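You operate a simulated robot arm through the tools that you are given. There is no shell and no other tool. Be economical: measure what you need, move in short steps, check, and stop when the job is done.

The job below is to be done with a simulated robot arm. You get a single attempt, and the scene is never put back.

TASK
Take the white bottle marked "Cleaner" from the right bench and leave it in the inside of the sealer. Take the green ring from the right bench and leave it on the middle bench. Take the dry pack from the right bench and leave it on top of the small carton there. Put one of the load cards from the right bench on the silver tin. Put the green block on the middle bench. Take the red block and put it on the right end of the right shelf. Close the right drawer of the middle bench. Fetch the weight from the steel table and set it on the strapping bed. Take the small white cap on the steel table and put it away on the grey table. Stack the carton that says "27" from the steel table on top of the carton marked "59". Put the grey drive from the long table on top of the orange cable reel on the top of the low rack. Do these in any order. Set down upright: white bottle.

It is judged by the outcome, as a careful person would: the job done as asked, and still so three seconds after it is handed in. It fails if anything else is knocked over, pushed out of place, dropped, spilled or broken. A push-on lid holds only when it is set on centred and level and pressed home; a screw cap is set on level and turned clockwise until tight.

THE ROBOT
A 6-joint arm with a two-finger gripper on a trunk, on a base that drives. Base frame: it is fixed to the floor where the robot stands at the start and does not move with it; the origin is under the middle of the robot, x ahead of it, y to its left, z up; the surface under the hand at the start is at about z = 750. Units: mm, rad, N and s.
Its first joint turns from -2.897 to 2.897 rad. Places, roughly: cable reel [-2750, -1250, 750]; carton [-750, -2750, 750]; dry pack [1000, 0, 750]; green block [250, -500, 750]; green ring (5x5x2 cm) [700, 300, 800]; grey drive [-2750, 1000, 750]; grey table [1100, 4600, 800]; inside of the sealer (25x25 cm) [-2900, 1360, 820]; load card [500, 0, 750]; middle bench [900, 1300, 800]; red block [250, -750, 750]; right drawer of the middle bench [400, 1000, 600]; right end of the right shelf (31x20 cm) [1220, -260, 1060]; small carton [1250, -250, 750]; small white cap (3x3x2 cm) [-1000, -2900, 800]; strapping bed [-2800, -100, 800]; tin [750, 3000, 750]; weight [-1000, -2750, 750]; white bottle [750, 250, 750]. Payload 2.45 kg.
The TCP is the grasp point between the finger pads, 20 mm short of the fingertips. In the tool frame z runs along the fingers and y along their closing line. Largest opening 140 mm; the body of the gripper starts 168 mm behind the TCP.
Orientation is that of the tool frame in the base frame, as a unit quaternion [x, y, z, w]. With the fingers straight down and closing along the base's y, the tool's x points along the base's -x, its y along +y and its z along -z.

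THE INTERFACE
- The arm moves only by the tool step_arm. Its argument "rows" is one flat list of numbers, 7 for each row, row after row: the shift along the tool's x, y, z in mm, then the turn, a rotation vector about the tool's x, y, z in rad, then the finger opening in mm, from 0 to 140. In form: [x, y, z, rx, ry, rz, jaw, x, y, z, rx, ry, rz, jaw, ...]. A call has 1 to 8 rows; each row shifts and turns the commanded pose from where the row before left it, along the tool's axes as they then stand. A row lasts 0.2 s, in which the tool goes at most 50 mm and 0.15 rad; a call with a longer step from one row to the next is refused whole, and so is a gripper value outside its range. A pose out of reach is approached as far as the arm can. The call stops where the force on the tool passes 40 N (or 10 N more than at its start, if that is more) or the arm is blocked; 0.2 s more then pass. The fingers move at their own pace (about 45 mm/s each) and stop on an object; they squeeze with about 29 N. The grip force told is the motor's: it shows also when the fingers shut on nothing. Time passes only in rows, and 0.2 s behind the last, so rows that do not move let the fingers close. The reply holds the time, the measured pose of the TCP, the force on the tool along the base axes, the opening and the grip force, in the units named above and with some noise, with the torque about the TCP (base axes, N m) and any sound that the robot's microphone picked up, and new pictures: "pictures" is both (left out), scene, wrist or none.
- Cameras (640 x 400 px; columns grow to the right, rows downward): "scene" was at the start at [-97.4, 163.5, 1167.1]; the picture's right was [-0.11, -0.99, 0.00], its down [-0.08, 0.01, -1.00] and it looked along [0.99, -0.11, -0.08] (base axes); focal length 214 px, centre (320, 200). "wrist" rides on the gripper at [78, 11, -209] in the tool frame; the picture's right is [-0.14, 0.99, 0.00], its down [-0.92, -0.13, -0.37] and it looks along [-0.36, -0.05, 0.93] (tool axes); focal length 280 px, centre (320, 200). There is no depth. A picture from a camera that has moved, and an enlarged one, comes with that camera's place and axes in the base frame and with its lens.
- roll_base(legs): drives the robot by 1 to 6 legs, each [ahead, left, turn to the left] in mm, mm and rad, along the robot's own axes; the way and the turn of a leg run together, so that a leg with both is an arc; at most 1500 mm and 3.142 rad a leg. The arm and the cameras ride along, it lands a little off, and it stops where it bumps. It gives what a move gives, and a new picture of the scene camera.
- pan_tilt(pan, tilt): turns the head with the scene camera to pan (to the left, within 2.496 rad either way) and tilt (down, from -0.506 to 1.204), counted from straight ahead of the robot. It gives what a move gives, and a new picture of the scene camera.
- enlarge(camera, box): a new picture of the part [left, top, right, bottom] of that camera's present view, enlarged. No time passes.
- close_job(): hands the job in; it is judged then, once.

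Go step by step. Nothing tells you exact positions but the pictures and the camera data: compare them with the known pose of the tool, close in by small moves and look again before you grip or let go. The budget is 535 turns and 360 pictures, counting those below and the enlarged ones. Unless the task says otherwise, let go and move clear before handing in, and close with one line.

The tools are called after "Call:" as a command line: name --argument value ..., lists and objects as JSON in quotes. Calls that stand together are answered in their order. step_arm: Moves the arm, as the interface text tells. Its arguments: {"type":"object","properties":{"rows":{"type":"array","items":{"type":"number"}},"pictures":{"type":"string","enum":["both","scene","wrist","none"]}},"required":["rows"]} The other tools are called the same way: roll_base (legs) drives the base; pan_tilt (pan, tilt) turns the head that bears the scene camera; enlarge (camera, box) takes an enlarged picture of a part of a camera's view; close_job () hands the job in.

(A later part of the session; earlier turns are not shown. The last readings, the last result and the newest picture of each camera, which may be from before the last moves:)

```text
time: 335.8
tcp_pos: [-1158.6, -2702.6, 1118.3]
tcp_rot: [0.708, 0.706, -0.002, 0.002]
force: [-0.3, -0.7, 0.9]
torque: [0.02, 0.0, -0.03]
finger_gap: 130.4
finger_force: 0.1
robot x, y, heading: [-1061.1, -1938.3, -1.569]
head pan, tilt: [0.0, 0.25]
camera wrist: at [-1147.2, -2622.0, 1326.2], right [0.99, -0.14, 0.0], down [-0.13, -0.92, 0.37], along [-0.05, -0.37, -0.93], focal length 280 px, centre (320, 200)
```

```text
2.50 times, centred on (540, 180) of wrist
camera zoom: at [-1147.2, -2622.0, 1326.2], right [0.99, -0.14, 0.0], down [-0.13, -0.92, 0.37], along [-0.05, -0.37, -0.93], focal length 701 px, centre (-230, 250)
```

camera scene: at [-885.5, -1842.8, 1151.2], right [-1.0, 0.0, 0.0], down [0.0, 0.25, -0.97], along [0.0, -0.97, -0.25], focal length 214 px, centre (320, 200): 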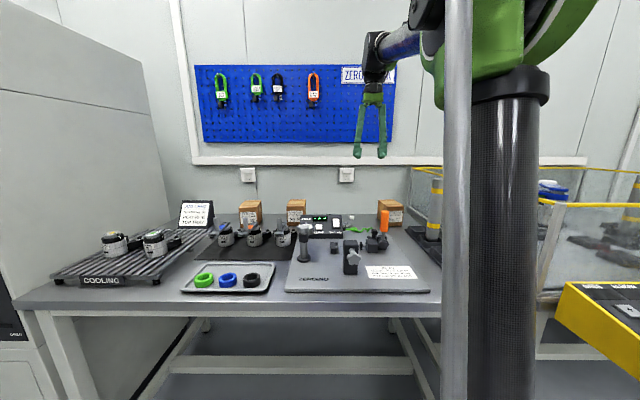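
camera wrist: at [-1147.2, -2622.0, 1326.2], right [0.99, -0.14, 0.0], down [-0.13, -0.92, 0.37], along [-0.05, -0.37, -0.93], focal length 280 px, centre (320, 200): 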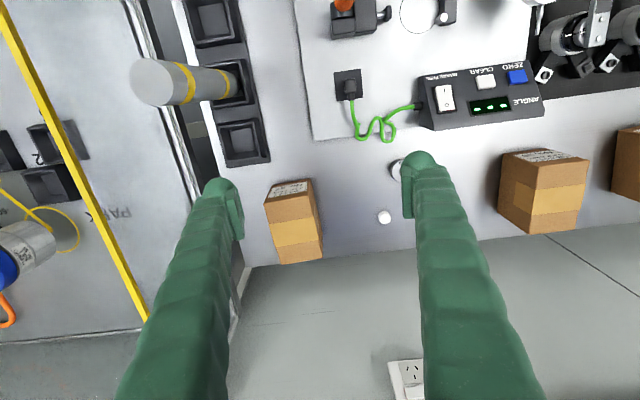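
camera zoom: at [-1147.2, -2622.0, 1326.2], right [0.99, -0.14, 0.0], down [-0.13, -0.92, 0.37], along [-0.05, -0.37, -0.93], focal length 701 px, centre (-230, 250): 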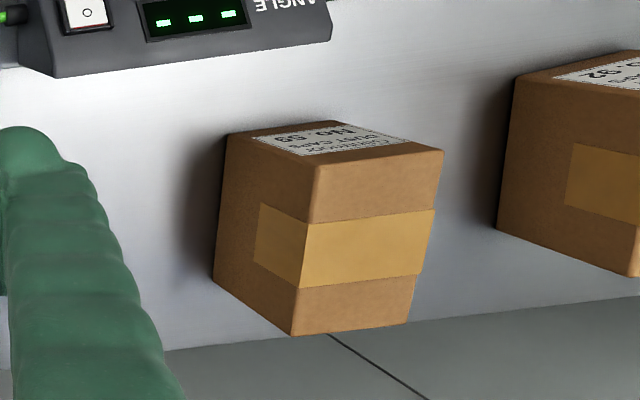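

Carton 27: centre (−1225, −2852), ~79×124, top z≈884. Carton 59: centre (−772, −2852), same size. I'll go pick 27 across its width.

Call:
step_arm --rows '[-37.3, -16.5, 0, 0, 0, -0.028, 110, -37.3, -16.5, 0, 0, 0, -0.027, 110, -37.3, -16.5, 0, 0, 0, 0, 110, -37.3, -16.5, 0, 0, 0, 0, 110, 0, 0, 45, 0, 0, 0, 110, 0, 0, 45, 0, 0, 0, 110, 0, 0, 45, 0, 0, 0, 110]' --pictures "wrist"

```text
time: 337.4
tcp_pos: [-1221.8, -2854.1, 979.8]
tcp_rot: [0.688, 0.725, -0.002, 0.002]
force: [0.6, -0.4, 0.2]
torque: [-0.01, 0.04, 0.01]
finger_gap: 110.0
finger_force: 0.0
robot x, y, heading: [-1061.7, -1934.2, -1.566]
head pan, tilt: [0.0, 0.25]
camera wrist: at [-1214.5, -2773.4, 1187.4], right [1.0, -0.08, 0.0], down [-0.08, -0.92, 0.37], along [-0.03, -0.37, -0.93], focal length 280 px, centre (320, 200)
```

wrist: 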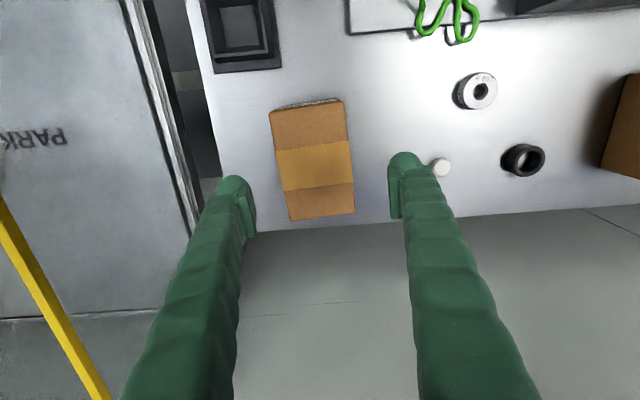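

Call:
step_arm --rows '[4, -6, 40, 0, 0, 0, 100, 0, 0, 42, 0, 0, 0, 100, 0, 0, 40, 0, 0, 0, 100, 0, 0, 0, 0, 0, 0, 100]' --pictures "wrist"

```text
time: 338.4
tcp_pos: [-1227.0, -2852.1, 862.0]
tcp_rot: [0.688, 0.726, -0.002, 0.002]
force: [0.2, 0.4, 0.0]
torque: [0.02, 0.04, -0.01]
finger_gap: 100.4
finger_force: 0.1
robot x, y, heading: [-1063.5, -1934.1, -1.564]
head pan, tilt: [0.0, 0.25]
camera wrist: at [-1219.4, -2770.8, 1069.8], right [1.0, -0.08, 0.0], down [-0.08, -0.92, 0.37], along [-0.03, -0.37, -0.93], focal length 280 px, centre (320, 200)
```

wrist: 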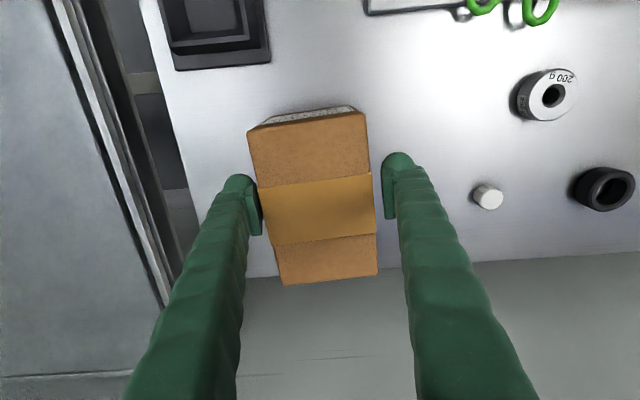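

Call:
step_arm --rows '[0, -4, 10, 0, 0, 0, 100, 0, 0, 0, 0, 0, 0, 60, 0, 0, 0, 0, 0, 0, 60, 0, 0, 0, 0, 0, 0, 60, 0, 0, 0, 0, 0, 0, 60]' --pictures "none"

Call:
step_arm --rows '[0, 0, -10, 0, 0, 0, 60, 0, 0, -40, 0, 0, 0, 60, 0, 0, -45, 0, 0, 0, 60, 0, 0, -45, 0, 0, 0, 60, 0, 0, -45, 0, 0, 0, 60]' --pictures "both"

```text
time: 339.6
tcp_pos: [-1228.8, -2851.5, 852.4]
tcp_rot: [0.688, 0.726, -0.003, 0.002]
force: [0.6, -2.0, 7.5]
torque: [0.03, 0.0, 0.16]
finger_gap: 89.0
finger_force: 28.9
robot x, y, heading: [-1062.0, -1935.8, -1.565]
head pan, tilt: [0.0, 0.25]
```

```text
time: 340.8
tcp_pos: [-1231.3, -2851.3, 1036.3]
tcp_rot: [0.689, 0.725, -0.003, 0.001]
force: [-0.5, 0.0, -3.6]
torque: [0.02, 0.02, -0.01]
finger_gap: 89.1
finger_force: 29.1
robot x, y, heading: [-1061.9, -1939.8, -1.562]
head pan, tilt: [0.0, 0.25]
camera scene: at [-885.6, -1843.1, 1151.2], right [-1.0, 0.0, 0.0], down [0.0, 0.25, -0.97], along [0.0, -0.97, -0.25], focal length 214 px, centre (320, 200)
camera wrist: at [-1225.1, -2770.4, 1244.2], right [1.0, -0.08, 0.0], down [-0.08, -0.92, 0.37], along [-0.03, -0.37, -0.93], focal length 280 px, centre (320, 200)
```

scene: 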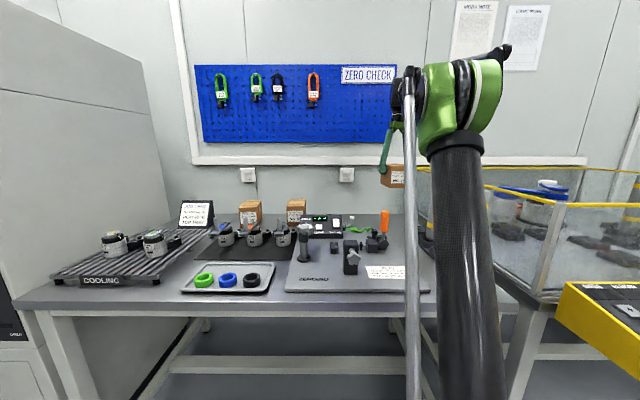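
wrist: 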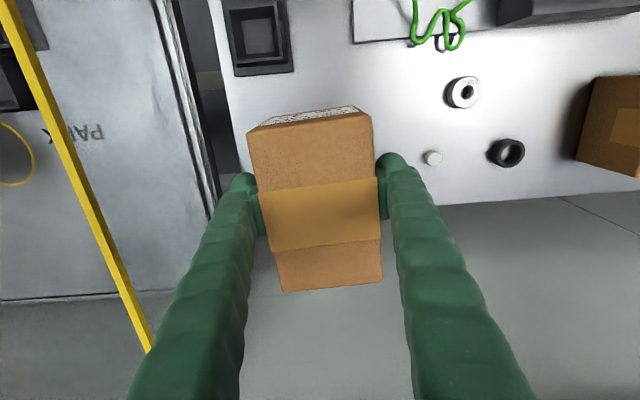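

Held. I need a better height estimate before stacking, so I'll look at carton 59 from here.

Call:
enlarge --camera "wrist" --box '[420, 40, 640, 210]'

```text
2.35 times, centred on (530, 125) of wrist
camera zoom: at [-1225.1, -2770.4, 1244.2], right [1.0, -0.08, 0.0], down [-0.08, -0.92, 0.37], along [-0.03, -0.37, -0.93], focal length 660 px, centre (-174, 376)
```

zoom: 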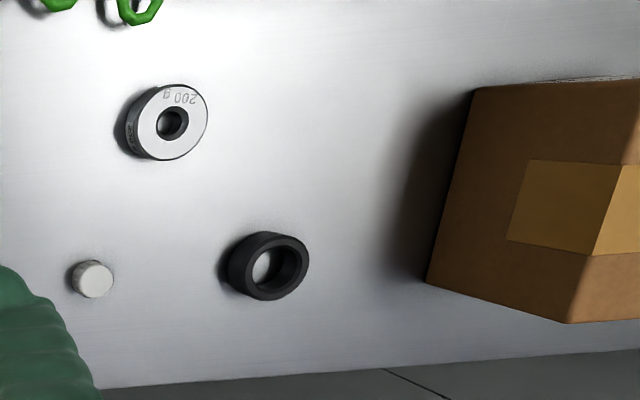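

Table is z≈789, confirming carton 59's top at about 884, centre (−772, −2852). I'll raise and shift the base toward it.

Call:
step_arm --rows '[0, 0, -40, 0, 0, 0.05, 60, 0, 0, 0, 0, 0, 0, 60]' --pictures "none"

Call:
roll_base --legs '[[0, 400, 0]]'

Call:
step_arm --rows '[0, 0, 0, 0, 0, 0, 60]' --pictures "wrist"

```text
time: 341.4
tcp_pos: [-1230.4, -2848.3, 1076.1]
tcp_rot: [0.706, 0.708, -0.003, 0.001]
force: [0.4, -0.6, -3.3]
torque: [0.01, -0.07, -0.01]
finger_gap: 89.3
finger_force: 28.6
robot x, y, heading: [-1061.3, -1941.5, -1.567]
head pan, tilt: [0.0, 0.25]
```

```text
time: 343.9
tcp_pos: [-840.9, -2845.6, 1075.9]
tcp_rot: [0.707, 0.708, -0.002, 0.001]
force: [-0.1, -0.5, -2.1]
torque: [0.02, -0.01, -0.03]
finger_gap: 89.0
finger_force: 29.0
robot x, y, heading: [-667.0, -1938.8, -1.573]
head pan, tilt: [0.0, 0.25]
camera scene: at [-493.9, -1842.1, 1151.2], right [-1.0, 0.0, 0.0], down [0.0, 0.25, -0.97], along [0.0, -0.97, -0.25], focal length 214 px, centre (320, 200)
```

scene: 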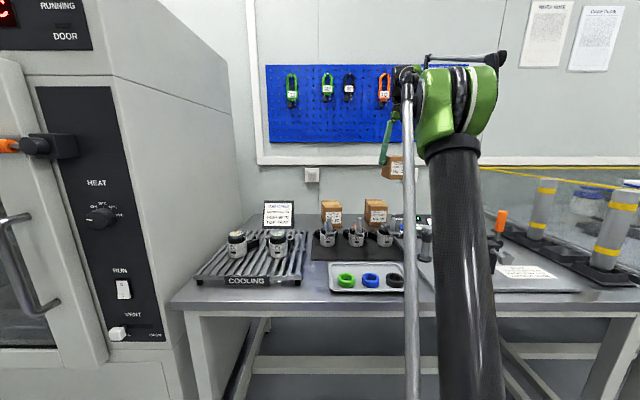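

```text
time: 344.3
tcp_pos: [-841.3, -2846.0, 1076.0]
tcp_rot: [0.706, 0.708, -0.002, 0.001]
force: [-0.1, -0.2, -3.5]
torque: [0.03, 0.01, 0.0]
finger_gap: 89.2
finger_force: 28.9
robot x, y, heading: [-669.4, -1940.1, -1.573]
head pan, tilt: [0.0, 0.25]
camera wrist: at [-830.3, -2765.7, 1284.0], right [0.99, -0.14, 0.0], down [-0.13, -0.92, 0.37], along [-0.05, -0.37, -0.93], focal length 280 px, centre (320, 200)
```

wrist: 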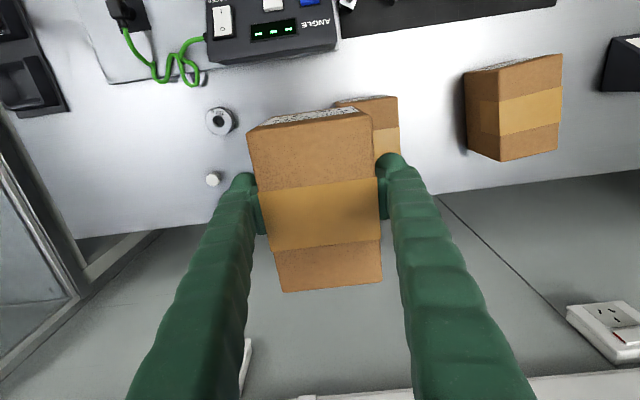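

Call:
step_arm --rows '[-3, 34.5, 0, 0, 0, 0, 60, -3, 34.5, 0, 0, 0, 0, 60, 0, 0, 40, 0, 0, 0, 60, 0, 0, 40, 0, 0, 0, 60, 0, 0, 25, 0, 0, 0, 60, 0, 0, 0, 0, 0, 0, 60]' --pictures "both"

Call:
enlarge --camera "scene" --box '[340, 150, 440, 240]'

```text
time: 345.7
tcp_pos: [-770.2, -2852.3, 972.1]
tcp_rot: [0.707, 0.708, -0.002, 0.001]
force: [0.7, 0.2, -2.9]
torque: [0.02, 0.01, -0.02]
finger_gap: 89.0
finger_force: 29.7
robot x, y, heading: [-668.1, -1932.7, -1.569]
head pan, tilt: [0.0, 0.25]
camera scene: at [-493.9, -1842.1, 1151.2], right [-1.0, 0.0, 0.0], down [0.0, 0.25, -0.97], along [0.0, -0.97, -0.25], focal length 214 px, centre (320, 200)
camera wrist: at [-759.6, -2771.4, 1180.5], right [0.99, -0.14, 0.0], down [-0.13, -0.92, 0.37], along [-0.05, -0.37, -0.93], focal length 280 px, centre (320, 200)
```

scene: 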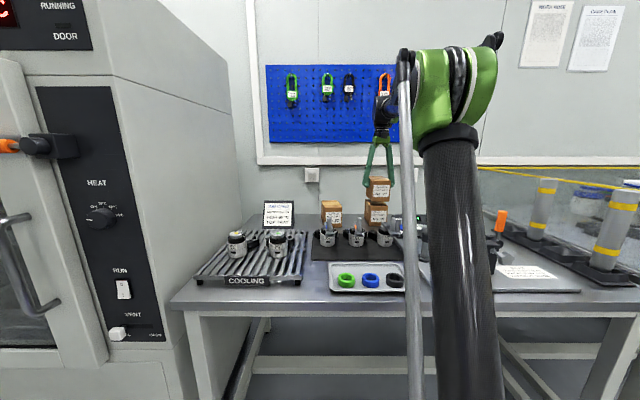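
wrist: 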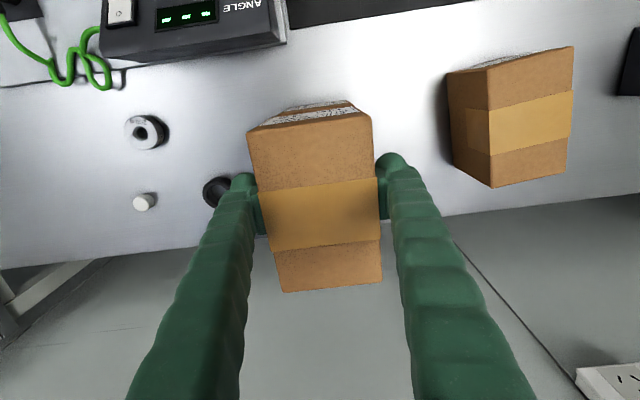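

```text
4.44 times, centred on (390, 195) of scene
camera zoom: at [-493.9, -1842.1, 1151.2], right [-1.0, 0.0, 0.0], down [0.0, 0.25, -0.97], along [0.0, -0.97, -0.25], focal length 953 px, centre (9, 222)
```

zoom: 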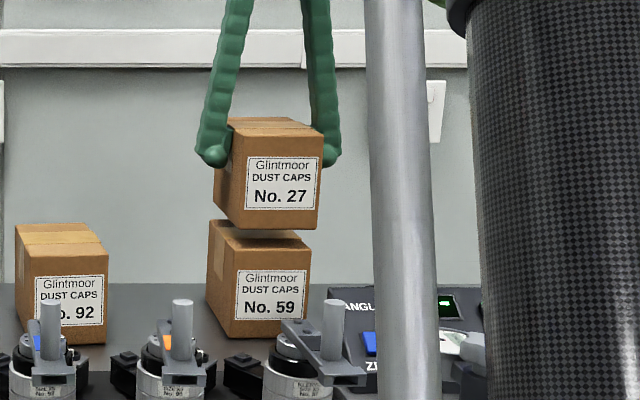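

Call:
step_arm --rows '[0, 6, 10, 0, 0, 0, 60, 0, 0, 8, 0, 0, 0, 60, 0, 0, 0, 0, 0, 0, 60]' --pictures "none"

Call:
enlarge --camera "scene" --box '[340, 150, 440, 240]'

```text
time: 346.5
tcp_pos: [-766.5, -2853.3, 954.5]
tcp_rot: [0.706, 0.708, -0.003, 0.001]
force: [0.0, 1.3, -2.9]
torque: [0.02, 0.0, 0.0]
finger_gap: 89.2
finger_force: 29.5
robot x, y, heading: [-671.0, -1936.5, -1.566]
head pan, tilt: [0.0, 0.25]
```

```text
4.44 times, centred on (390, 195) of scene
camera zoom: at [-493.9, -1842.1, 1151.2], right [-1.0, 0.0, 0.0], down [0.0, 0.25, -0.97], along [0.0, -0.97, -0.25], focal length 953 px, centre (9, 222)
```

zoom: 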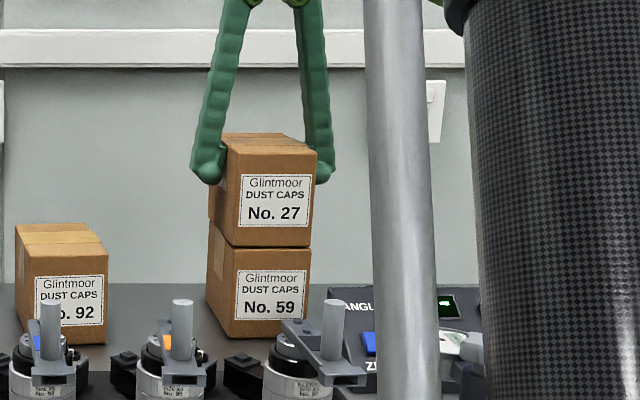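

Call:
step_arm --rows '[0, 0, 3, 0, 0, 0, 60, 0, 0, 0, 0, 0, 0, 60]' --pictures "none"

Call:
step_arm --rows '[0, 0, 2.5, 0, 0, 0, 60, 0, 0, 0, 0, 0, 0, 60]' --pictures "none"

Call:
step_arm --rows '[0, 0, 2, 0, 0, 0, 60, 0, 0, 0, 0, 0, 0, 60]' --pictures "none"

```text
time: 347.1
tcp_pos: [-766.6, -2852.1, 952.0]
tcp_rot: [0.706, 0.708, -0.003, 0.002]
force: [0.7, -11.0, 33.4]
torque: [0.2, 0.0, 0.03]
finger_gap: 89.3
finger_force: 28.9
robot x, y, heading: [-665.4, -1936.3, -1.566]
head pan, tilt: [0.0, 0.25]
```

```text
time: 347.7
tcp_pos: [-764.9, -2852.4, 948.3]
tcp_rot: [0.706, 0.708, -0.003, 0.002]
force: [1.1, -1.3, 34.0]
torque: [0.16, -0.05, 0.04]
finger_gap: 89.4
finger_force: 29.0
robot x, y, heading: [-670.0, -1937.2, -1.571]
head pan, tilt: [0.0, 0.25]
```

```text
time: 348.3
tcp_pos: [-766.6, -2851.5, 946.7]
tcp_rot: [0.707, 0.707, -0.003, 0.002]
force: [5.3, -1.4, 32.0]
torque: [0.1, -0.09, 0.0]
finger_gap: 89.3
finger_force: 28.9
robot x, y, heading: [-670.1, -1935.3, -1.568]
head pan, tilt: [0.0, 0.25]
```

Seated. Releasing and rising.

Call:
step_arm --rows '[0, 0, -1, 0, 0, 0, 86, 0, 0, 0, 0, 0, 0, 94, 0, 0, 0, 0, 0, 0, 104, 0, 0, 0, 0, 0, 0, 110, 0, 0, -20, 0, 0, 0, 110, 0, 0, -45, 0, 0, 0, 110, 0, 0, -45, 0, 0, 0, 110, 0, 0, -45, 0, 0, 0, 110]' --pictures "both"

Call:
enlarge --camera "scene" --box '[320, 150, 440, 240]'

```text
time: 350.1
tcp_pos: [-768.7, -2852.8, 1103.4]
tcp_rot: [0.706, 0.708, -0.003, 0.002]
force: [0.0, -0.2, -0.8]
torque: [0.02, -0.01, 0.02]
finger_gap: 110.0
finger_force: 0.1
robot x, y, heading: [-669.3, -1935.9, -1.57]
head pan, tilt: [0.0, 0.25]
camera scene: at [-493.8, -1842.0, 1151.2], right [-1.0, 0.0, 0.0], down [0.0, 0.25, -0.97], along [0.0, -0.97, -0.25], focal length 214 px, centre (320, 200)
camera wrist: at [-758.1, -2771.2, 1311.3], right [0.99, -0.14, 0.0], down [-0.13, -0.92, 0.37], along [-0.05, -0.37, -0.93], focal length 280 px, centre (320, 200)
```

scene: 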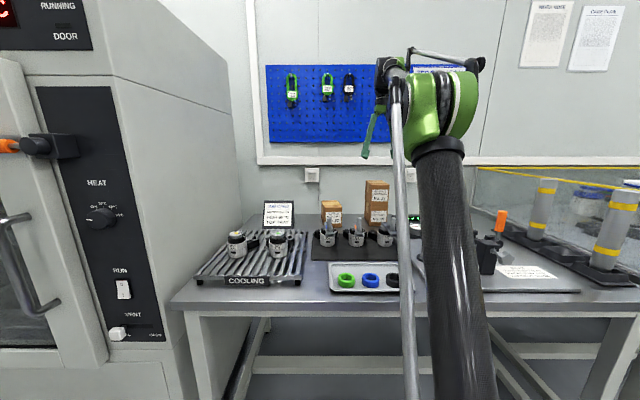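
wrist: 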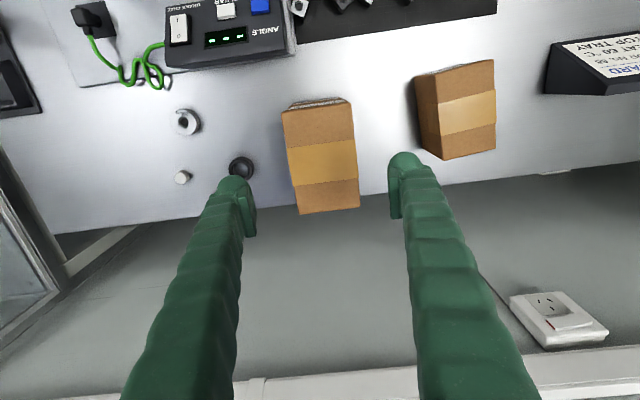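

```text
4.44 times, centred on (380, 195) of scene
camera zoom: at [-493.8, -1842.0, 1151.2], right [-1.0, 0.0, 0.0], down [0.0, 0.25, -0.97], along [0.0, -0.97, -0.25], focal length 953 px, centre (53, 222)
```

zoom: 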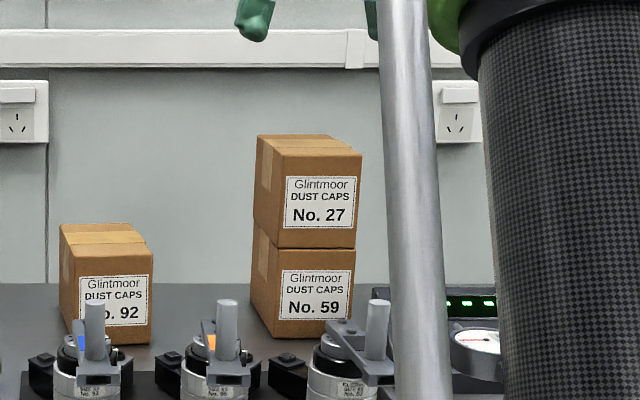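

Stacked neatly. Next the 200 g weight: shift the base and look closer.

Call:
roll_base --legs '[[0, -270, 0]]'

Call:
step_arm --rows '[30, 15, 40, 0, 0, 0, 90, 30, 15, 40, 0, 0, 0, 90]' --pictures "wrist"

```text
time: 351.9
tcp_pos: [-1046.4, -2849.8, 1102.2]
tcp_rot: [0.71, 0.704, -0.002, 0.001]
force: [0.1, 0.0, -0.6]
torque: [0.0, 0.03, 0.0]
finger_gap: 110.1
finger_force: 0.1
robot x, y, heading: [-935.7, -1935.1, -1.577]
head pan, tilt: [0.0, 0.25]
camera scene: at [-759.2, -1843.1, 1151.2], right [-1.0, 0.01, 0.0], down [0.0, 0.25, -0.97], along [-0.01, -0.97, -0.25], focal length 214 px, centre (320, 200)
```

scene: 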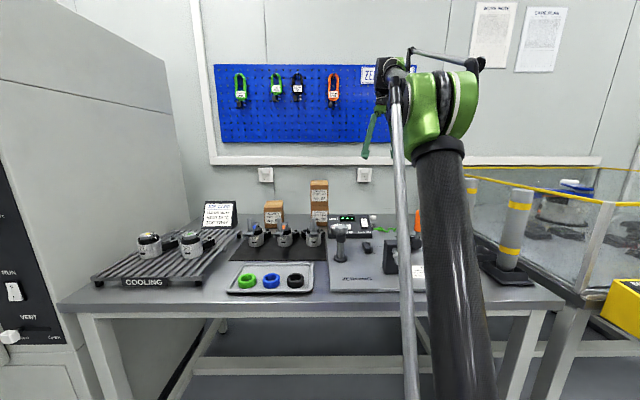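

```text
refused: row 1 steps farther than a row can; nothing moved
```

Call:
step_arm --rows '[27, 15, 37, 0, 0, 0, 90, 27, 15, 37, 0, 0, 0, 90]' --pictures "wrist"

```text
time: 352.6
tcp_pos: [-1015.1, -2792.9, 1024.7]
tcp_rot: [0.711, 0.703, -0.003, 0.001]
force: [-0.5, 0.1, -0.1]
torque: [0.04, -0.01, -0.01]
finger_gap: 90.2
finger_force: 0.0
robot x, y, heading: [-936.5, -1933.6, -1.58]
head pan, tilt: [0.0, 0.25]
camera wrist: at [-1003.0, -2713.4, 1232.5], right [0.99, -0.15, 0.0], down [-0.14, -0.92, 0.37], along [-0.06, -0.37, -0.93], focal length 280 px, centre (320, 200)
```

wrist: 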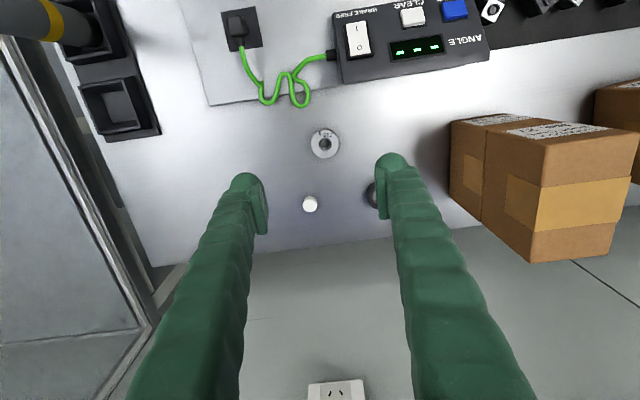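

Call:
step_arm --rows '[0, 4, 45, 0, 0, 0, 76, 0, 0, 45, 0, 0, 0, 76, 0, 0, 45, 0, 0, 0, 76, 0, 0, 40, 0, 0, 0, 76, 0, 0, 0, 0, 0, 0, 76]' --pictures "wrist"

```text
time: 353.8
tcp_pos: [-1009.8, -2796.1, 852.3]
tcp_rot: [0.71, 0.705, -0.003, 0.002]
force: [0.5, 0.4, -0.4]
torque: [-0.01, 0.01, 0.02]
finger_gap: 76.0
finger_force: 0.0
robot x, y, heading: [-938.0, -1938.7, -1.582]
head pan, tilt: [0.0, 0.25]
camera wrist: at [-999.0, -2716.3, 1061.3], right [0.99, -0.15, 0.0], down [-0.14, -0.92, 0.37], along [-0.06, -0.37, -0.93], focal length 280 px, centre (320, 200)
```

wrist: 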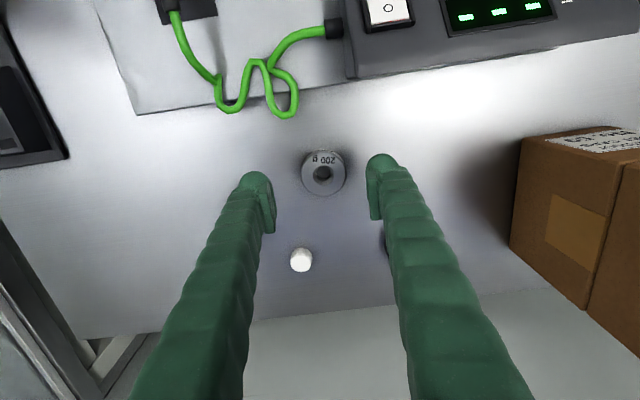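

Call:
step_arm --rows '[5, 1, 20, 0, 0, 0, 70, 0, 0, 18, 0, 0, 0, 70, 0, 0, 0, 0, 0, 0, 70]' --pictures "wrist"

```text
time: 354.6
tcp_pos: [-1010.0, -2794.6, 814.7]
tcp_rot: [0.71, 0.704, -0.002, 0.001]
force: [-0.1, 0.5, 0.5]
torque: [-0.08, 0.01, 0.02]
finger_gap: 69.9
finger_force: 0.0
robot x, y, heading: [-939.4, -1937.8, -1.587]
head pan, tilt: [0.0, 0.25]
camera wrist: at [-997.3, -2713.1, 1022.8], right [0.99, -0.15, 0.0], down [-0.14, -0.92, 0.37], along [-0.06, -0.37, -0.93], focal length 280 px, centre (320, 200)
```

wrist: 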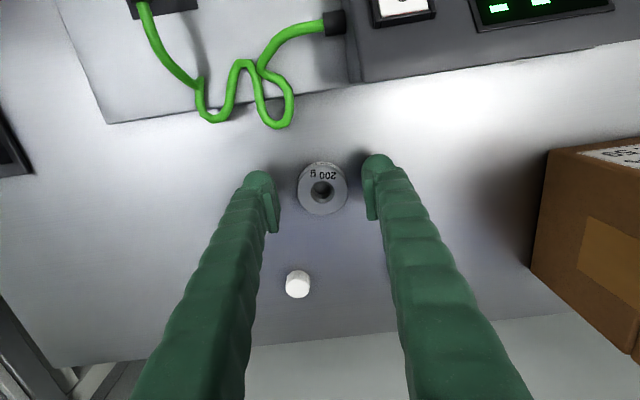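

Call:
step_arm --rows '[0, 0, 3, 0, 0, 0, 70, 0, 0, 0, 0, 0, 0, 20, 0, 0, 0, 0, 0, 0, 20, 0, 0, 0, 0, 0, 0, 20, 0, 0, 0, 0, 0, 0, 20]' --pictures "none"

Call:
step_arm --rows '[0, 0, -10, 0, 0, 0, 20, 0, 0, -45, 0, 0, 0, 20, 0, 0, -45, 0, 0, 0, 20, 0, 0, -45, 0, 0, 0, 20, 0, 0, -45, 0, 0, 0, 20, 0, 0, -45, 0, 0, 0, 20]' --pictures "wrist"

```text
time: 355.5
tcp_pos: [-1007.5, -2792.6, 817.8]
tcp_rot: [0.71, 0.705, -0.004, 0.002]
force: [2.1, -1.9, 55.4]
torque: [0.07, -0.02, -0.05]
finger_gap: 19.8
finger_force: 12.1
robot x, y, heading: [-936.0, -1935.1, -1.58]
head pan, tilt: [0.0, 0.25]
stopped in row 4: the force on the tool passed its limit at 46 N (the readings are from after the stop); the commanded pose is now the measured one
```

```text
time: 356.9
tcp_pos: [-1006.4, -2793.3, 1049.2]
tcp_rot: [0.71, 0.704, -0.003, 0.002]
force: [0.7, -0.4, 0.3]
torque: [0.01, 0.01, 0.02]
finger_gap: 20.1
finger_force: 0.1
robot x, y, heading: [-935.9, -1934.4, -1.582]
head pan, tilt: [0.0, 0.25]
camera wrist: at [-995.6, -2712.4, 1257.1], right [0.99, -0.15, 0.0], down [-0.13, -0.92, 0.37], along [-0.05, -0.37, -0.93], focal length 280 px, centre (320, 200)
```

wrist: 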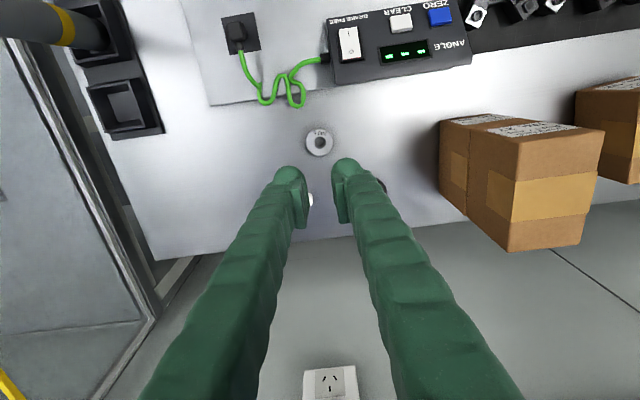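

The fingers closed just above the weight; it hasn't moved. I'll go lower this time.

Call:
step_arm --rows '[0, 0, 30, 0, 0, 0, 70, 0, 0, 45, 0, 0, 0, 70, 0, 0, 45, 0, 0, 0, 70, 0, 0, 45, 0, 0, 0, 70, 0, 0, 45, 0, 0, 0, 70, 0, 0, 28, 0, 0, 0, 70, 0, 0, 10, 0, 0, 0, 70, 0, 0, 0, 0, 0, 0, 70]' --pictures "wrist"

```text
time: 358.7
tcp_pos: [-1008.6, -2793.9, 800.4]
tcp_rot: [0.71, 0.704, -0.003, 0.002]
force: [0.2, 0.3, -0.6]
torque: [0.01, 0.0, 0.01]
finger_gap: 69.8
finger_force: 0.1
robot x, y, heading: [-937.7, -1934.8, -1.582]
head pan, tilt: [0.0, 0.25]
camera wrist: at [-996.9, -2712.5, 1008.3], right [0.99, -0.15, 0.0], down [-0.13, -0.92, 0.37], along [-0.05, -0.37, -0.93], focal length 280 px, centre (320, 200)
```

wrist: 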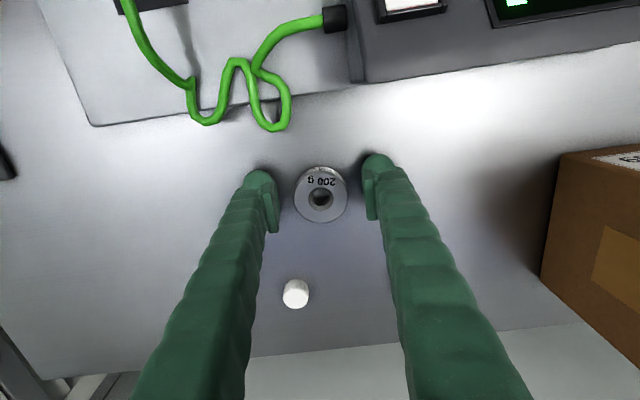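

Call:
step_arm --rows '[0, 0, 5, 0, 0, 0, 70, 0, 0, 0, 0, 0, 0, 70]' --pictures "none"

Call:
step_arm --rows '[0, 0, 4, 0, 0, 0, 70, 0, 0, 0, 0, 0, 0, 70]' --pictures "none"

Call:
step_arm --rows '[0, 0, 3, 0, 0, 0, 70, 0, 0, 0, 0, 0, 0, 70]' --pictures "none"

```text
time: 359.2
tcp_pos: [-1008.2, -2792.8, 798.0]
tcp_rot: [0.711, 0.704, -0.004, 0.002]
force: [0.2, 6.8, 15.8]
torque: [0.2, -0.34, 0.14]
finger_gap: 69.9
finger_force: 0.1
robot x, y, heading: [-937.1, -1938.0, -1.575]
head pan, tilt: [0.0, 0.25]
stopped in row 2: the force on the tool passed its limit at 48 N (the readings are from after the stop); the commanded pose is now the measured one
```

```text
time: 359.5
tcp_pos: [-1008.6, -2792.8, 798.6]
tcp_rot: [0.709, 0.705, -0.003, 0.003]
force: [0.0, 8.2, 19.8]
torque: [0.26, -0.42, 0.1]
finger_gap: 70.2
finger_force: 0.1
robot x, y, heading: [-935.6, -1935.4, -1.58]
head pan, tilt: [0.0, 0.25]
stopped in row 1: the force on the tool passed its limit at 51 N (the readings are from after the stop); the commanded pose is now the measured one
```

```text
time: 359.9
tcp_pos: [-1008.2, -2793.3, 798.2]
tcp_rot: [0.71, 0.705, -0.003, 0.002]
force: [0.5, 8.3, 20.9]
torque: [0.3, -0.45, 0.15]
finger_gap: 70.0
finger_force: 0.1
robot x, y, heading: [-936.5, -1934.5, -1.58]
head pan, tilt: [0.0, 0.25]
stopped in row 1: the force on the tool passed its limit at 47 N (the readings are from after the stop); the commanded pose is now the measured one
```

Call:
step_arm --rows '[0, 0, -2, 0, 0, 0, 70, 0, 0, 0, 0, 0, 0, 20, 0, 0, 0, 0, 0, 0, 20, 0, 0, 0, 0, 0, 0, 20, 0, 0, 0, 0, 0, 0, 20]' --pictures "none"

Call:
step_arm --rows '[0, 0, -10, 0, 0, 0, 20, 0, 0, -45, 0, 0, 0, 20, 0, 0, -45, 0, 0, 0, 20, 0, 0, -45, 0, 0, 0, 20, 0, 0, -45, 0, 0, 0, 20, 0, 0, -45, 0, 0, 0, 20]' --pictures "wrist"

```text
time: 361.1
tcp_pos: [-1007.5, -2793.8, 799.8]
tcp_rot: [0.711, 0.704, -0.005, 0.003]
force: [7.2, -3.0, 19.2]
torque: [-0.08, -0.19, 0.03]
finger_gap: 44.2
finger_force: 29.0
robot x, y, heading: [-933.2, -1937.9, -1.582]
head pan, tilt: [0.0, 0.25]
```

```text
time: 362.5
tcp_pos: [-1008.2, -2795.5, 1033.7]
tcp_rot: [0.71, 0.704, -0.004, 0.002]
force: [1.2, -0.3, -1.9]
torque: [0.04, -0.03, 0.02]
finger_gap: 44.1
finger_force: 28.8
robot x, y, heading: [-935.1, -1932.3, -1.584]
head pan, tilt: [0.0, 0.25]
camera wrist: at [-997.1, -2715.0, 1241.0], right [0.99, -0.15, 0.0], down [-0.13, -0.92, 0.38], along [-0.06, -0.37, -0.93], focal length 280 px, centre (320, 200)
```

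wrist: 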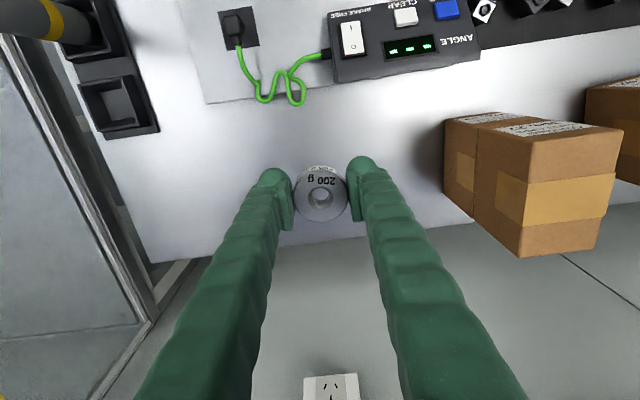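

Weight held. Heading to the strapping machine on the long table.

Call:
step_arm --rows '[0, 0, -40, 0, 0, 0, 20, 0, 0, -30, 0, 0, 0, 20]' --pictures "none"

Call:
roll_base --legs '[[-750, 0, 0], [0, 0, -1.558], [0, -1100, 0], [500, 0, 0]]'

```text
time: 363.1
tcp_pos: [-1009.1, -2792.4, 1101.6]
tcp_rot: [0.71, 0.704, -0.003, 0.003]
force: [0.1, -0.1, -2.4]
torque: [0.05, 0.0, 0.0]
finger_gap: 44.3
finger_force: 29.3
robot x, y, heading: [-939.1, -1934.2, -1.578]
head pan, tilt: [0.0, 0.25]
```

```text
time: 379.0
tcp_pos: [-2248.5, 56.0, 1101.7]
tcp_rot: [1.0, -0.01, -0.006, -0.001]
force: [0.0, 0.3, -2.0]
torque: [0.01, -0.01, -0.01]
finger_gap: 44.4
finger_force: 29.2
robot x, y, heading: [-1393.4, -25.0, 3.121]
head pan, tilt: [0.0, 0.25]
camera scene: at [-1299.7, -204.5, 1151.2], right [0.02, 1.0, 0.0], down [0.25, 0.0, -0.97], along [-0.97, 0.02, -0.25], focal length 214 px, centre (320, 200)
```

scene: 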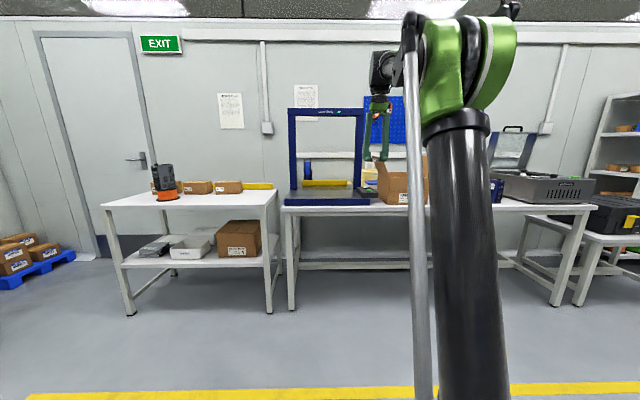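

Call:
enlarge --camera "scene" --box '[270, 90, 400, 220]'

```text
3.08 times, centred on (335, 155) of scene
camera zoom: at [-1299.7, -204.5, 1151.2], right [0.02, 1.0, 0.0], down [0.25, 0.0, -0.97], along [-0.97, 0.02, -0.25], focal length 660 px, centre (274, 338)
```

zoom: 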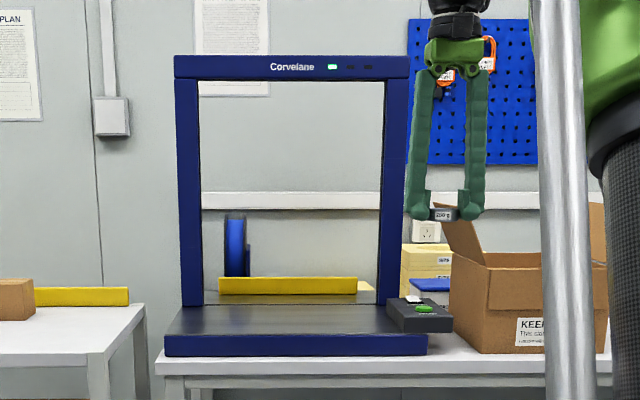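

Call:
roll_base --legs '[[470, 170, 0.02]]'

Call:
step_arm --rows '[0, 0, 0, 0, 0, 0, 20]' --pictures "wrist"

```text
time: 381.9
tcp_pos: [-2722.1, -115.3, 1101.3]
tcp_rot: [1.0, -0.005, -0.005, -0.001]
force: [-1.4, -0.4, -2.2]
torque: [0.0, 0.0, 0.03]
finger_gap: 44.1
finger_force: 28.6
robot x, y, heading: [-1868.3, -183.8, 3.127]
head pan, tilt: [0.0, 0.25]
camera scene: at [-1771.8, -367.3, 1151.2], right [0.01, 1.0, 0.0], down [0.25, 0.0, -0.97], along [-0.97, 0.01, -0.25], focal length 214 px, centre (320, 200)
```

scene: 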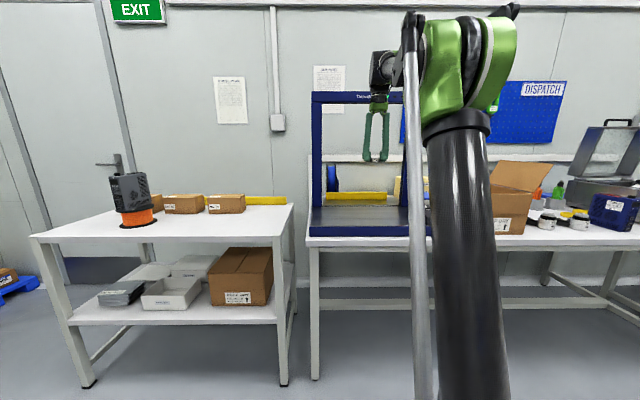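

```text
time: 382.3
tcp_pos: [-2721.8, -114.4, 1100.9]
tcp_rot: [1.0, -0.005, -0.003, -0.001]
force: [0.6, 0.2, -3.5]
torque: [0.01, 0.0, 0.01]
finger_gap: 44.2
finger_force: 28.9
robot x, y, heading: [-1866.4, -185.8, 3.131]
head pan, tilt: [0.0, 0.25]
camera wrist: at [-2643.4, -126.3, 1309.0], right [-0.15, -0.99, 0.0], down [-0.92, 0.14, 0.38], along [-0.37, 0.06, -0.93], focal length 280 px, centre (320, 200)
```

wrist: 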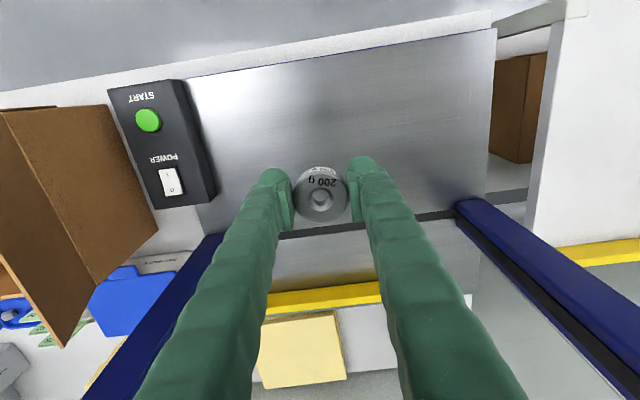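

Directly over the bed, in front of the arch. Lowering.

Call:
step_arm --rows '[0, 0, 41, 0, 0, 0, 20, 0, 0, 41, 0, 0, 0, 20, 0, 0, 41, 0, 0, 0, 20, 0, 0, 41, 0, 0, 0, 20, 0, 0, 41, 0, 0, 0, 20, 0, 0, 25, 0, 0, 0, 20, 0, 0, 0, 0, 0, 0, 20]' --pictures "wrist"

```text
time: 383.9
tcp_pos: [-2725.2, -112.5, 870.5]
tcp_rot: [1.0, -0.005, -0.004, -0.001]
force: [0.2, 0.4, -2.0]
torque: [0.02, 0.03, -0.02]
finger_gap: 44.2
finger_force: 28.8
robot x, y, heading: [-1866.9, -194.6, 3.133]
head pan, tilt: [0.0, 0.25]
camera wrist: at [-2645.7, -123.1, 1079.2], right [-0.15, -0.99, 0.0], down [-0.92, 0.14, 0.38], along [-0.37, 0.06, -0.93], focal length 280 px, centre (320, 200)
```

wrist: 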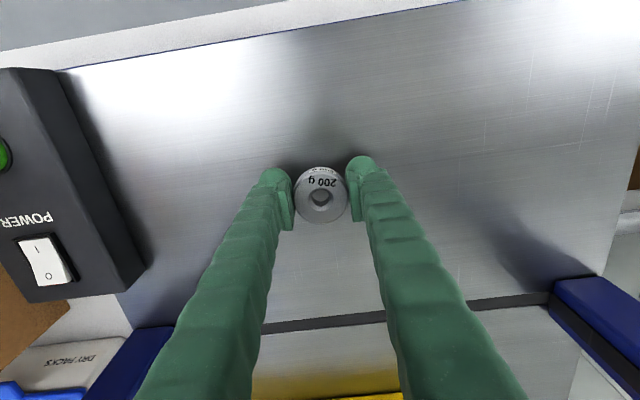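

Call:
step_arm --rows '[0, 0, 10, 0, 0, 0, 20, 0, 0, 6, 0, 0, 0, 20, 0, 0, 0, 0, 0, 0, 20]' --pictures "none"

Call:
step_arm --rows '[0, 0, 4, 0, 0, 0, 20, 0, 0, 0, 0, 0, 0, 20]' --pictures "none"

Call:
step_arm --rows '[0, 0, 4, 0, 0, 0, 20, 0, 0, 0, 0, 0, 0, 20]' --pictures "none"

```text
time: 384.7
tcp_pos: [-2724.3, -113.9, 855.0]
tcp_rot: [1.0, -0.006, -0.006, -0.001]
force: [0.3, 0.7, -1.1]
torque: [-0.01, -0.03, -0.03]
finger_gap: 44.1
finger_force: 28.7
robot x, y, heading: [-1869.2, -188.1, 3.128]
head pan, tilt: [0.0, 0.25]
```

```text
time: 385.3
tcp_pos: [-2725.0, -114.0, 849.5]
tcp_rot: [1.0, -0.006, -0.004, -0.001]
force: [0.3, -0.6, -1.6]
torque: [0.01, -0.02, -0.01]
finger_gap: 44.2
finger_force: 28.7
robot x, y, heading: [-1867.8, -191.0, 3.136]
head pan, tilt: [0.0, 0.25]
```

```text
time: 385.8
tcp_pos: [-2726.3, -113.3, 848.7]
tcp_rot: [1.0, -0.005, -0.005, -0.001]
force: [4.6, 0.3, 12.3]
torque: [-0.15, 0.07, 0.08]
finger_gap: 44.1
finger_force: 29.2
robot x, y, heading: [-1866.5, -191.5, 3.132]
head pan, tilt: [0.0, 0.25]
stopped in row 2: the force on the tool passed its limit at 47 N (the readings are from after the stop); the commanded pose is now the measured one
```

On the bed. Release and rise.

Call:
step_arm --rows '[0, 0, -1, 0, 0, 0, 44, 0, 0, 0, 0, 0, 0, 52, 0, 0, 0, 0, 0, 0, 62, 0, 0, 0, 0, 0, 0, 70, 0, 0, -20, 0, 0, 0, 70, 0, 0, -45, 0, 0, 0, 70, 0, 0, -45, 0, 0, 0, 70, 0, 0, -45, 0, 0, 0, 70]' --pictures "none"

Call:
step_arm --rows '[0, 0, -45, 0, 0, 0, 70, 0, 0, -45, 0, 0, 0, 70]' --pictures "wrist"

```text
time: 387.6
tcp_pos: [-2726.6, -117.0, 1008.2]
tcp_rot: [1.0, -0.005, -0.004, -0.001]
force: [-0.7, 0.0, 0.2]
torque: [-0.03, -0.02, 0.03]
finger_gap: 69.9
finger_force: 0.1
robot x, y, heading: [-1870.1, -190.5, 3.132]
head pan, tilt: [0.0, 0.25]
```

```text
time: 388.1
tcp_pos: [-2724.7, -118.7, 1100.2]
tcp_rot: [1.0, -0.005, -0.004, -0.001]
force: [0.3, -0.7, 0.1]
torque: [0.02, -0.03, 0.02]
finger_gap: 69.7
finger_force: 0.0
robot x, y, heading: [-1867.0, -189.7, 3.13]
head pan, tilt: [0.0, 0.25]
camera wrist: at [-2645.4, -128.6, 1306.4], right [-0.15, -0.99, 0.0], down [-0.92, 0.14, 0.38], along [-0.37, 0.06, -0.93], focal length 280 px, centre (320, 200)
```

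wrist: 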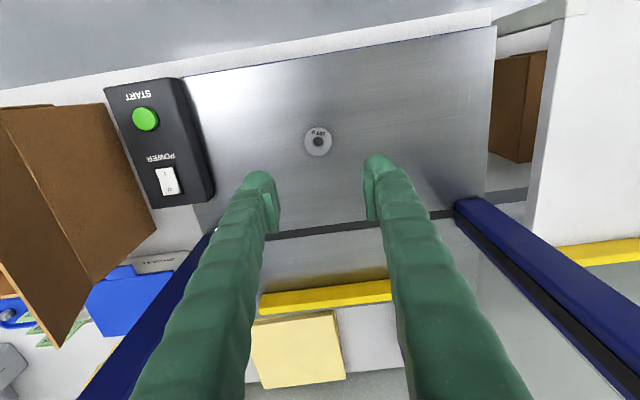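

The weight is on the bed. Last item: the white cap. Returning to the steel table.

Call:
roll_base --legs '[[-500, 0, 0.01], [0, 1000, 0], [0, 0, 1.571], [0, 380, 0], [740, 0, 0]]'

Call:
step_arm --rows '[0, 0, 0, 0, 0, 0, 70]' --pictures "wrist"

```text
time: 405.5
tcp_pos: [-1096.2, -2829.2, 1097.8]
tcp_rot: [0.718, 0.696, -0.005, 0.003]
force: [-0.3, 0.0, -0.2]
torque: [0.0, -0.02, 0.01]
finger_gap: 70.3
finger_force: 0.2
robot x, y, heading: [-1007.9, -1975.6, -1.597]
head pan, tilt: [0.0, 0.25]
camera scene: at [-826.2, -1885.1, 1151.2], right [-1.0, 0.03, 0.0], down [0.01, 0.25, -0.97], along [-0.03, -0.97, -0.25], focal length 214 px, centre (320, 200)
```

scene: 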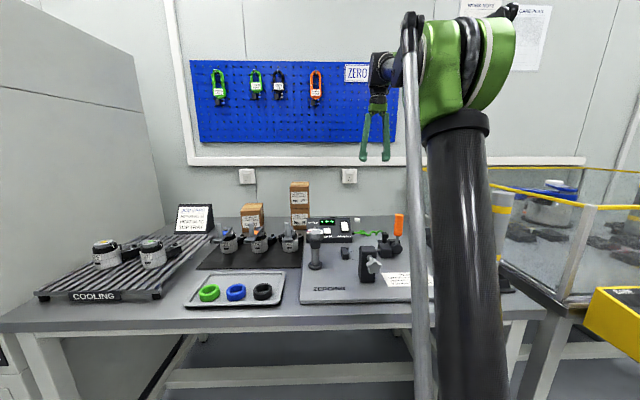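

```text
time: 405.9
tcp_pos: [-1095.0, -2829.2, 1097.5]
tcp_rot: [0.719, 0.695, -0.004, 0.003]
force: [-0.2, -0.9, 0.8]
torque: [0.0, -0.01, -0.01]
finger_gap: 69.8
finger_force: 0.1
robot x, y, heading: [-1003.8, -1977.0, -1.599]
head pan, tilt: [0.0, 0.25]
camera wrist: at [-1082.7, -2749.2, 1305.9], right [0.99, -0.17, 0.0], down [-0.16, -0.91, 0.38], along [-0.06, -0.37, -0.93], focal length 280 px, centre (320, 200)
```

wrist: 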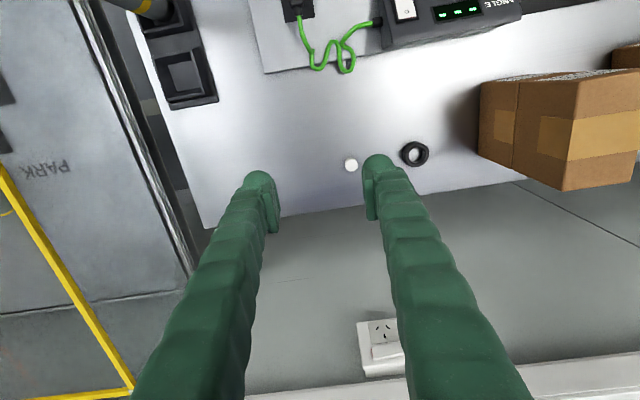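

Call:
step_arm --rows '[-30, 25.5, 0, 0, 0, 0, 60, -30, 25.5, 0, 0, 0, 0, 60, 0, 0, 45, 0, 0, 0, 60, 0, 0, 45, 0, 0, 0, 60, 0, 0, 45, 0, 0, 0, 60, 0, 0, 45, 0, 0, 0, 60, 0, 0, 45, 0, 0, 0, 60]' --pictures "wrist"

```text
time: 407.5
tcp_pos: [-1045.3, -2896.1, 873.3]
tcp_rot: [0.718, 0.696, -0.004, 0.003]
force: [0.4, -0.4, 0.1]
torque: [-0.05, 0.01, -0.01]
finger_gap: 60.0
finger_force: 0.0
robot x, y, heading: [-1007.9, -1976.5, -1.601]
head pan, tilt: [0.0, 0.25]
camera wrist: at [-1031.7, -2815.4, 1081.3], right [0.99, -0.17, 0.0], down [-0.16, -0.91, 0.38], along [-0.06, -0.37, -0.93], focal length 280 px, centre (320, 200)
```

wrist: 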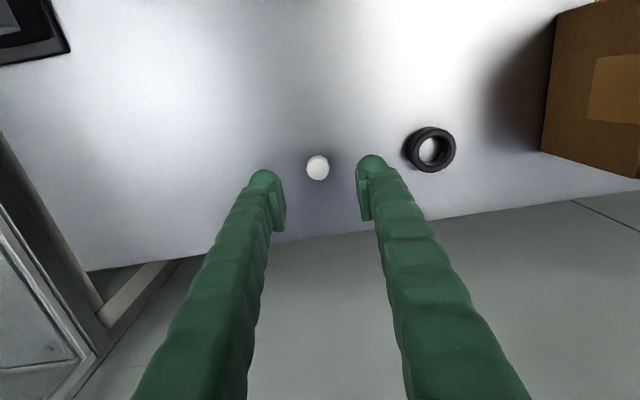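

Call:
step_arm --rows '[3, -1, 40, 0, 0, 0, 56, 0, 0, 31, 0, 0, 0, 56, 0, 0, 0, 0, 0, 0, 56]' --pictures "wrist"

```text
time: 408.3
tcp_pos: [-1047.3, -2893.6, 799.9]
tcp_rot: [0.718, 0.696, -0.005, 0.003]
force: [-0.6, -1.0, 3.2]
torque: [0.02, -0.12, -0.01]
finger_gap: 55.8
finger_force: 0.0
robot x, y, heading: [-1006.3, -1975.4, -1.603]
head pan, tilt: [0.0, 0.25]
camera wrist: at [-1032.6, -2812.7, 1007.0], right [0.99, -0.17, 0.0], down [-0.16, -0.91, 0.38], along [-0.06, -0.37, -0.93], focal length 280 px, centre (320, 200)
```

wrist: 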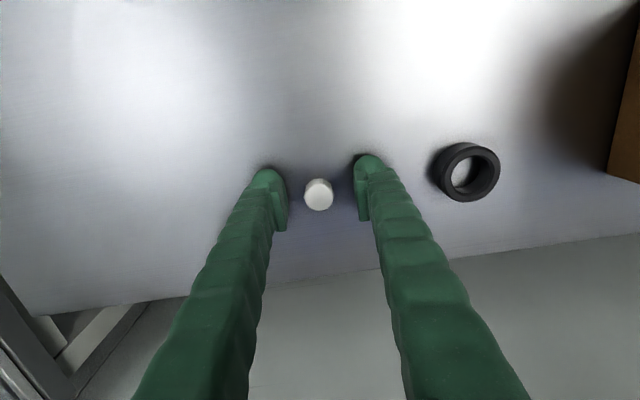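

Just at table contact, cap centred. Gripping.

Call:
step_arm --rows '[0, 0, -1, 0, 0, 0, 56, 0, 0, 0, 0, 0, 0, 10, 0, 0, 0, 0, 0, 0, 10, 0, 0, 0, 0, 0, 0, 10]' --pictures "none"

Call:
step_arm --rows '[0, 0, -10, 0, 0, 0, 10, 0, 0, -45, 0, 0, 0, 10, 0, 0, -45, 0, 0, 0, 10, 0, 0, -45, 0, 0, 0, 10, 0, 0, -45, 0, 0, 0, 10, 0, 0, -45, 0, 0, 0, 10, 0, 0, -45, 0, 0, 0, 10]' --pictures "wrist"

```text
time: 409.3
tcp_pos: [-1046.5, -2892.4, 801.5]
tcp_rot: [0.718, 0.696, -0.004, 0.003]
force: [-0.8, 0.4, -0.1]
torque: [-0.01, 0.02, -0.01]
finger_gap: 19.8
finger_force: 26.8
robot x, y, heading: [-1005.2, -1975.7, -1.602]
head pan, tilt: [0.0, 0.25]
```

```text
time: 410.9
tcp_pos: [-1044.7, -2890.5, 1085.2]
tcp_rot: [0.718, 0.696, -0.005, 0.003]
force: [0.3, 0.2, 0.5]
torque: [-0.01, 0.05, 0.01]
finger_gap: 19.2
finger_force: 29.2
robot x, y, heading: [-1005.2, -1971.1, -1.602]
head pan, tilt: [0.0, 0.25]
camera wrist: at [-1031.8, -2810.2, 1293.1], right [0.99, -0.17, 0.0], down [-0.16, -0.91, 0.38], along [-0.06, -0.37, -0.93], focal length 280 px, centre (320, 200)
```

wrist: 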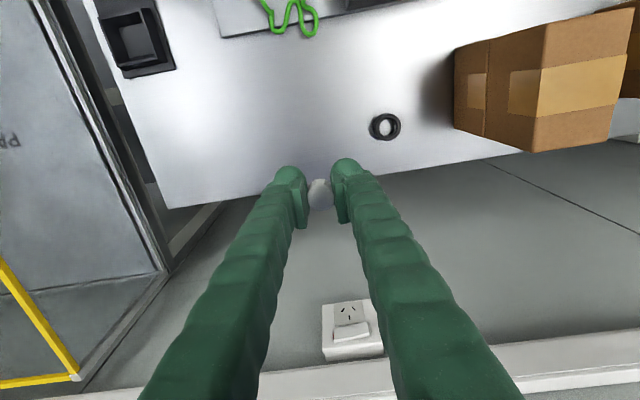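

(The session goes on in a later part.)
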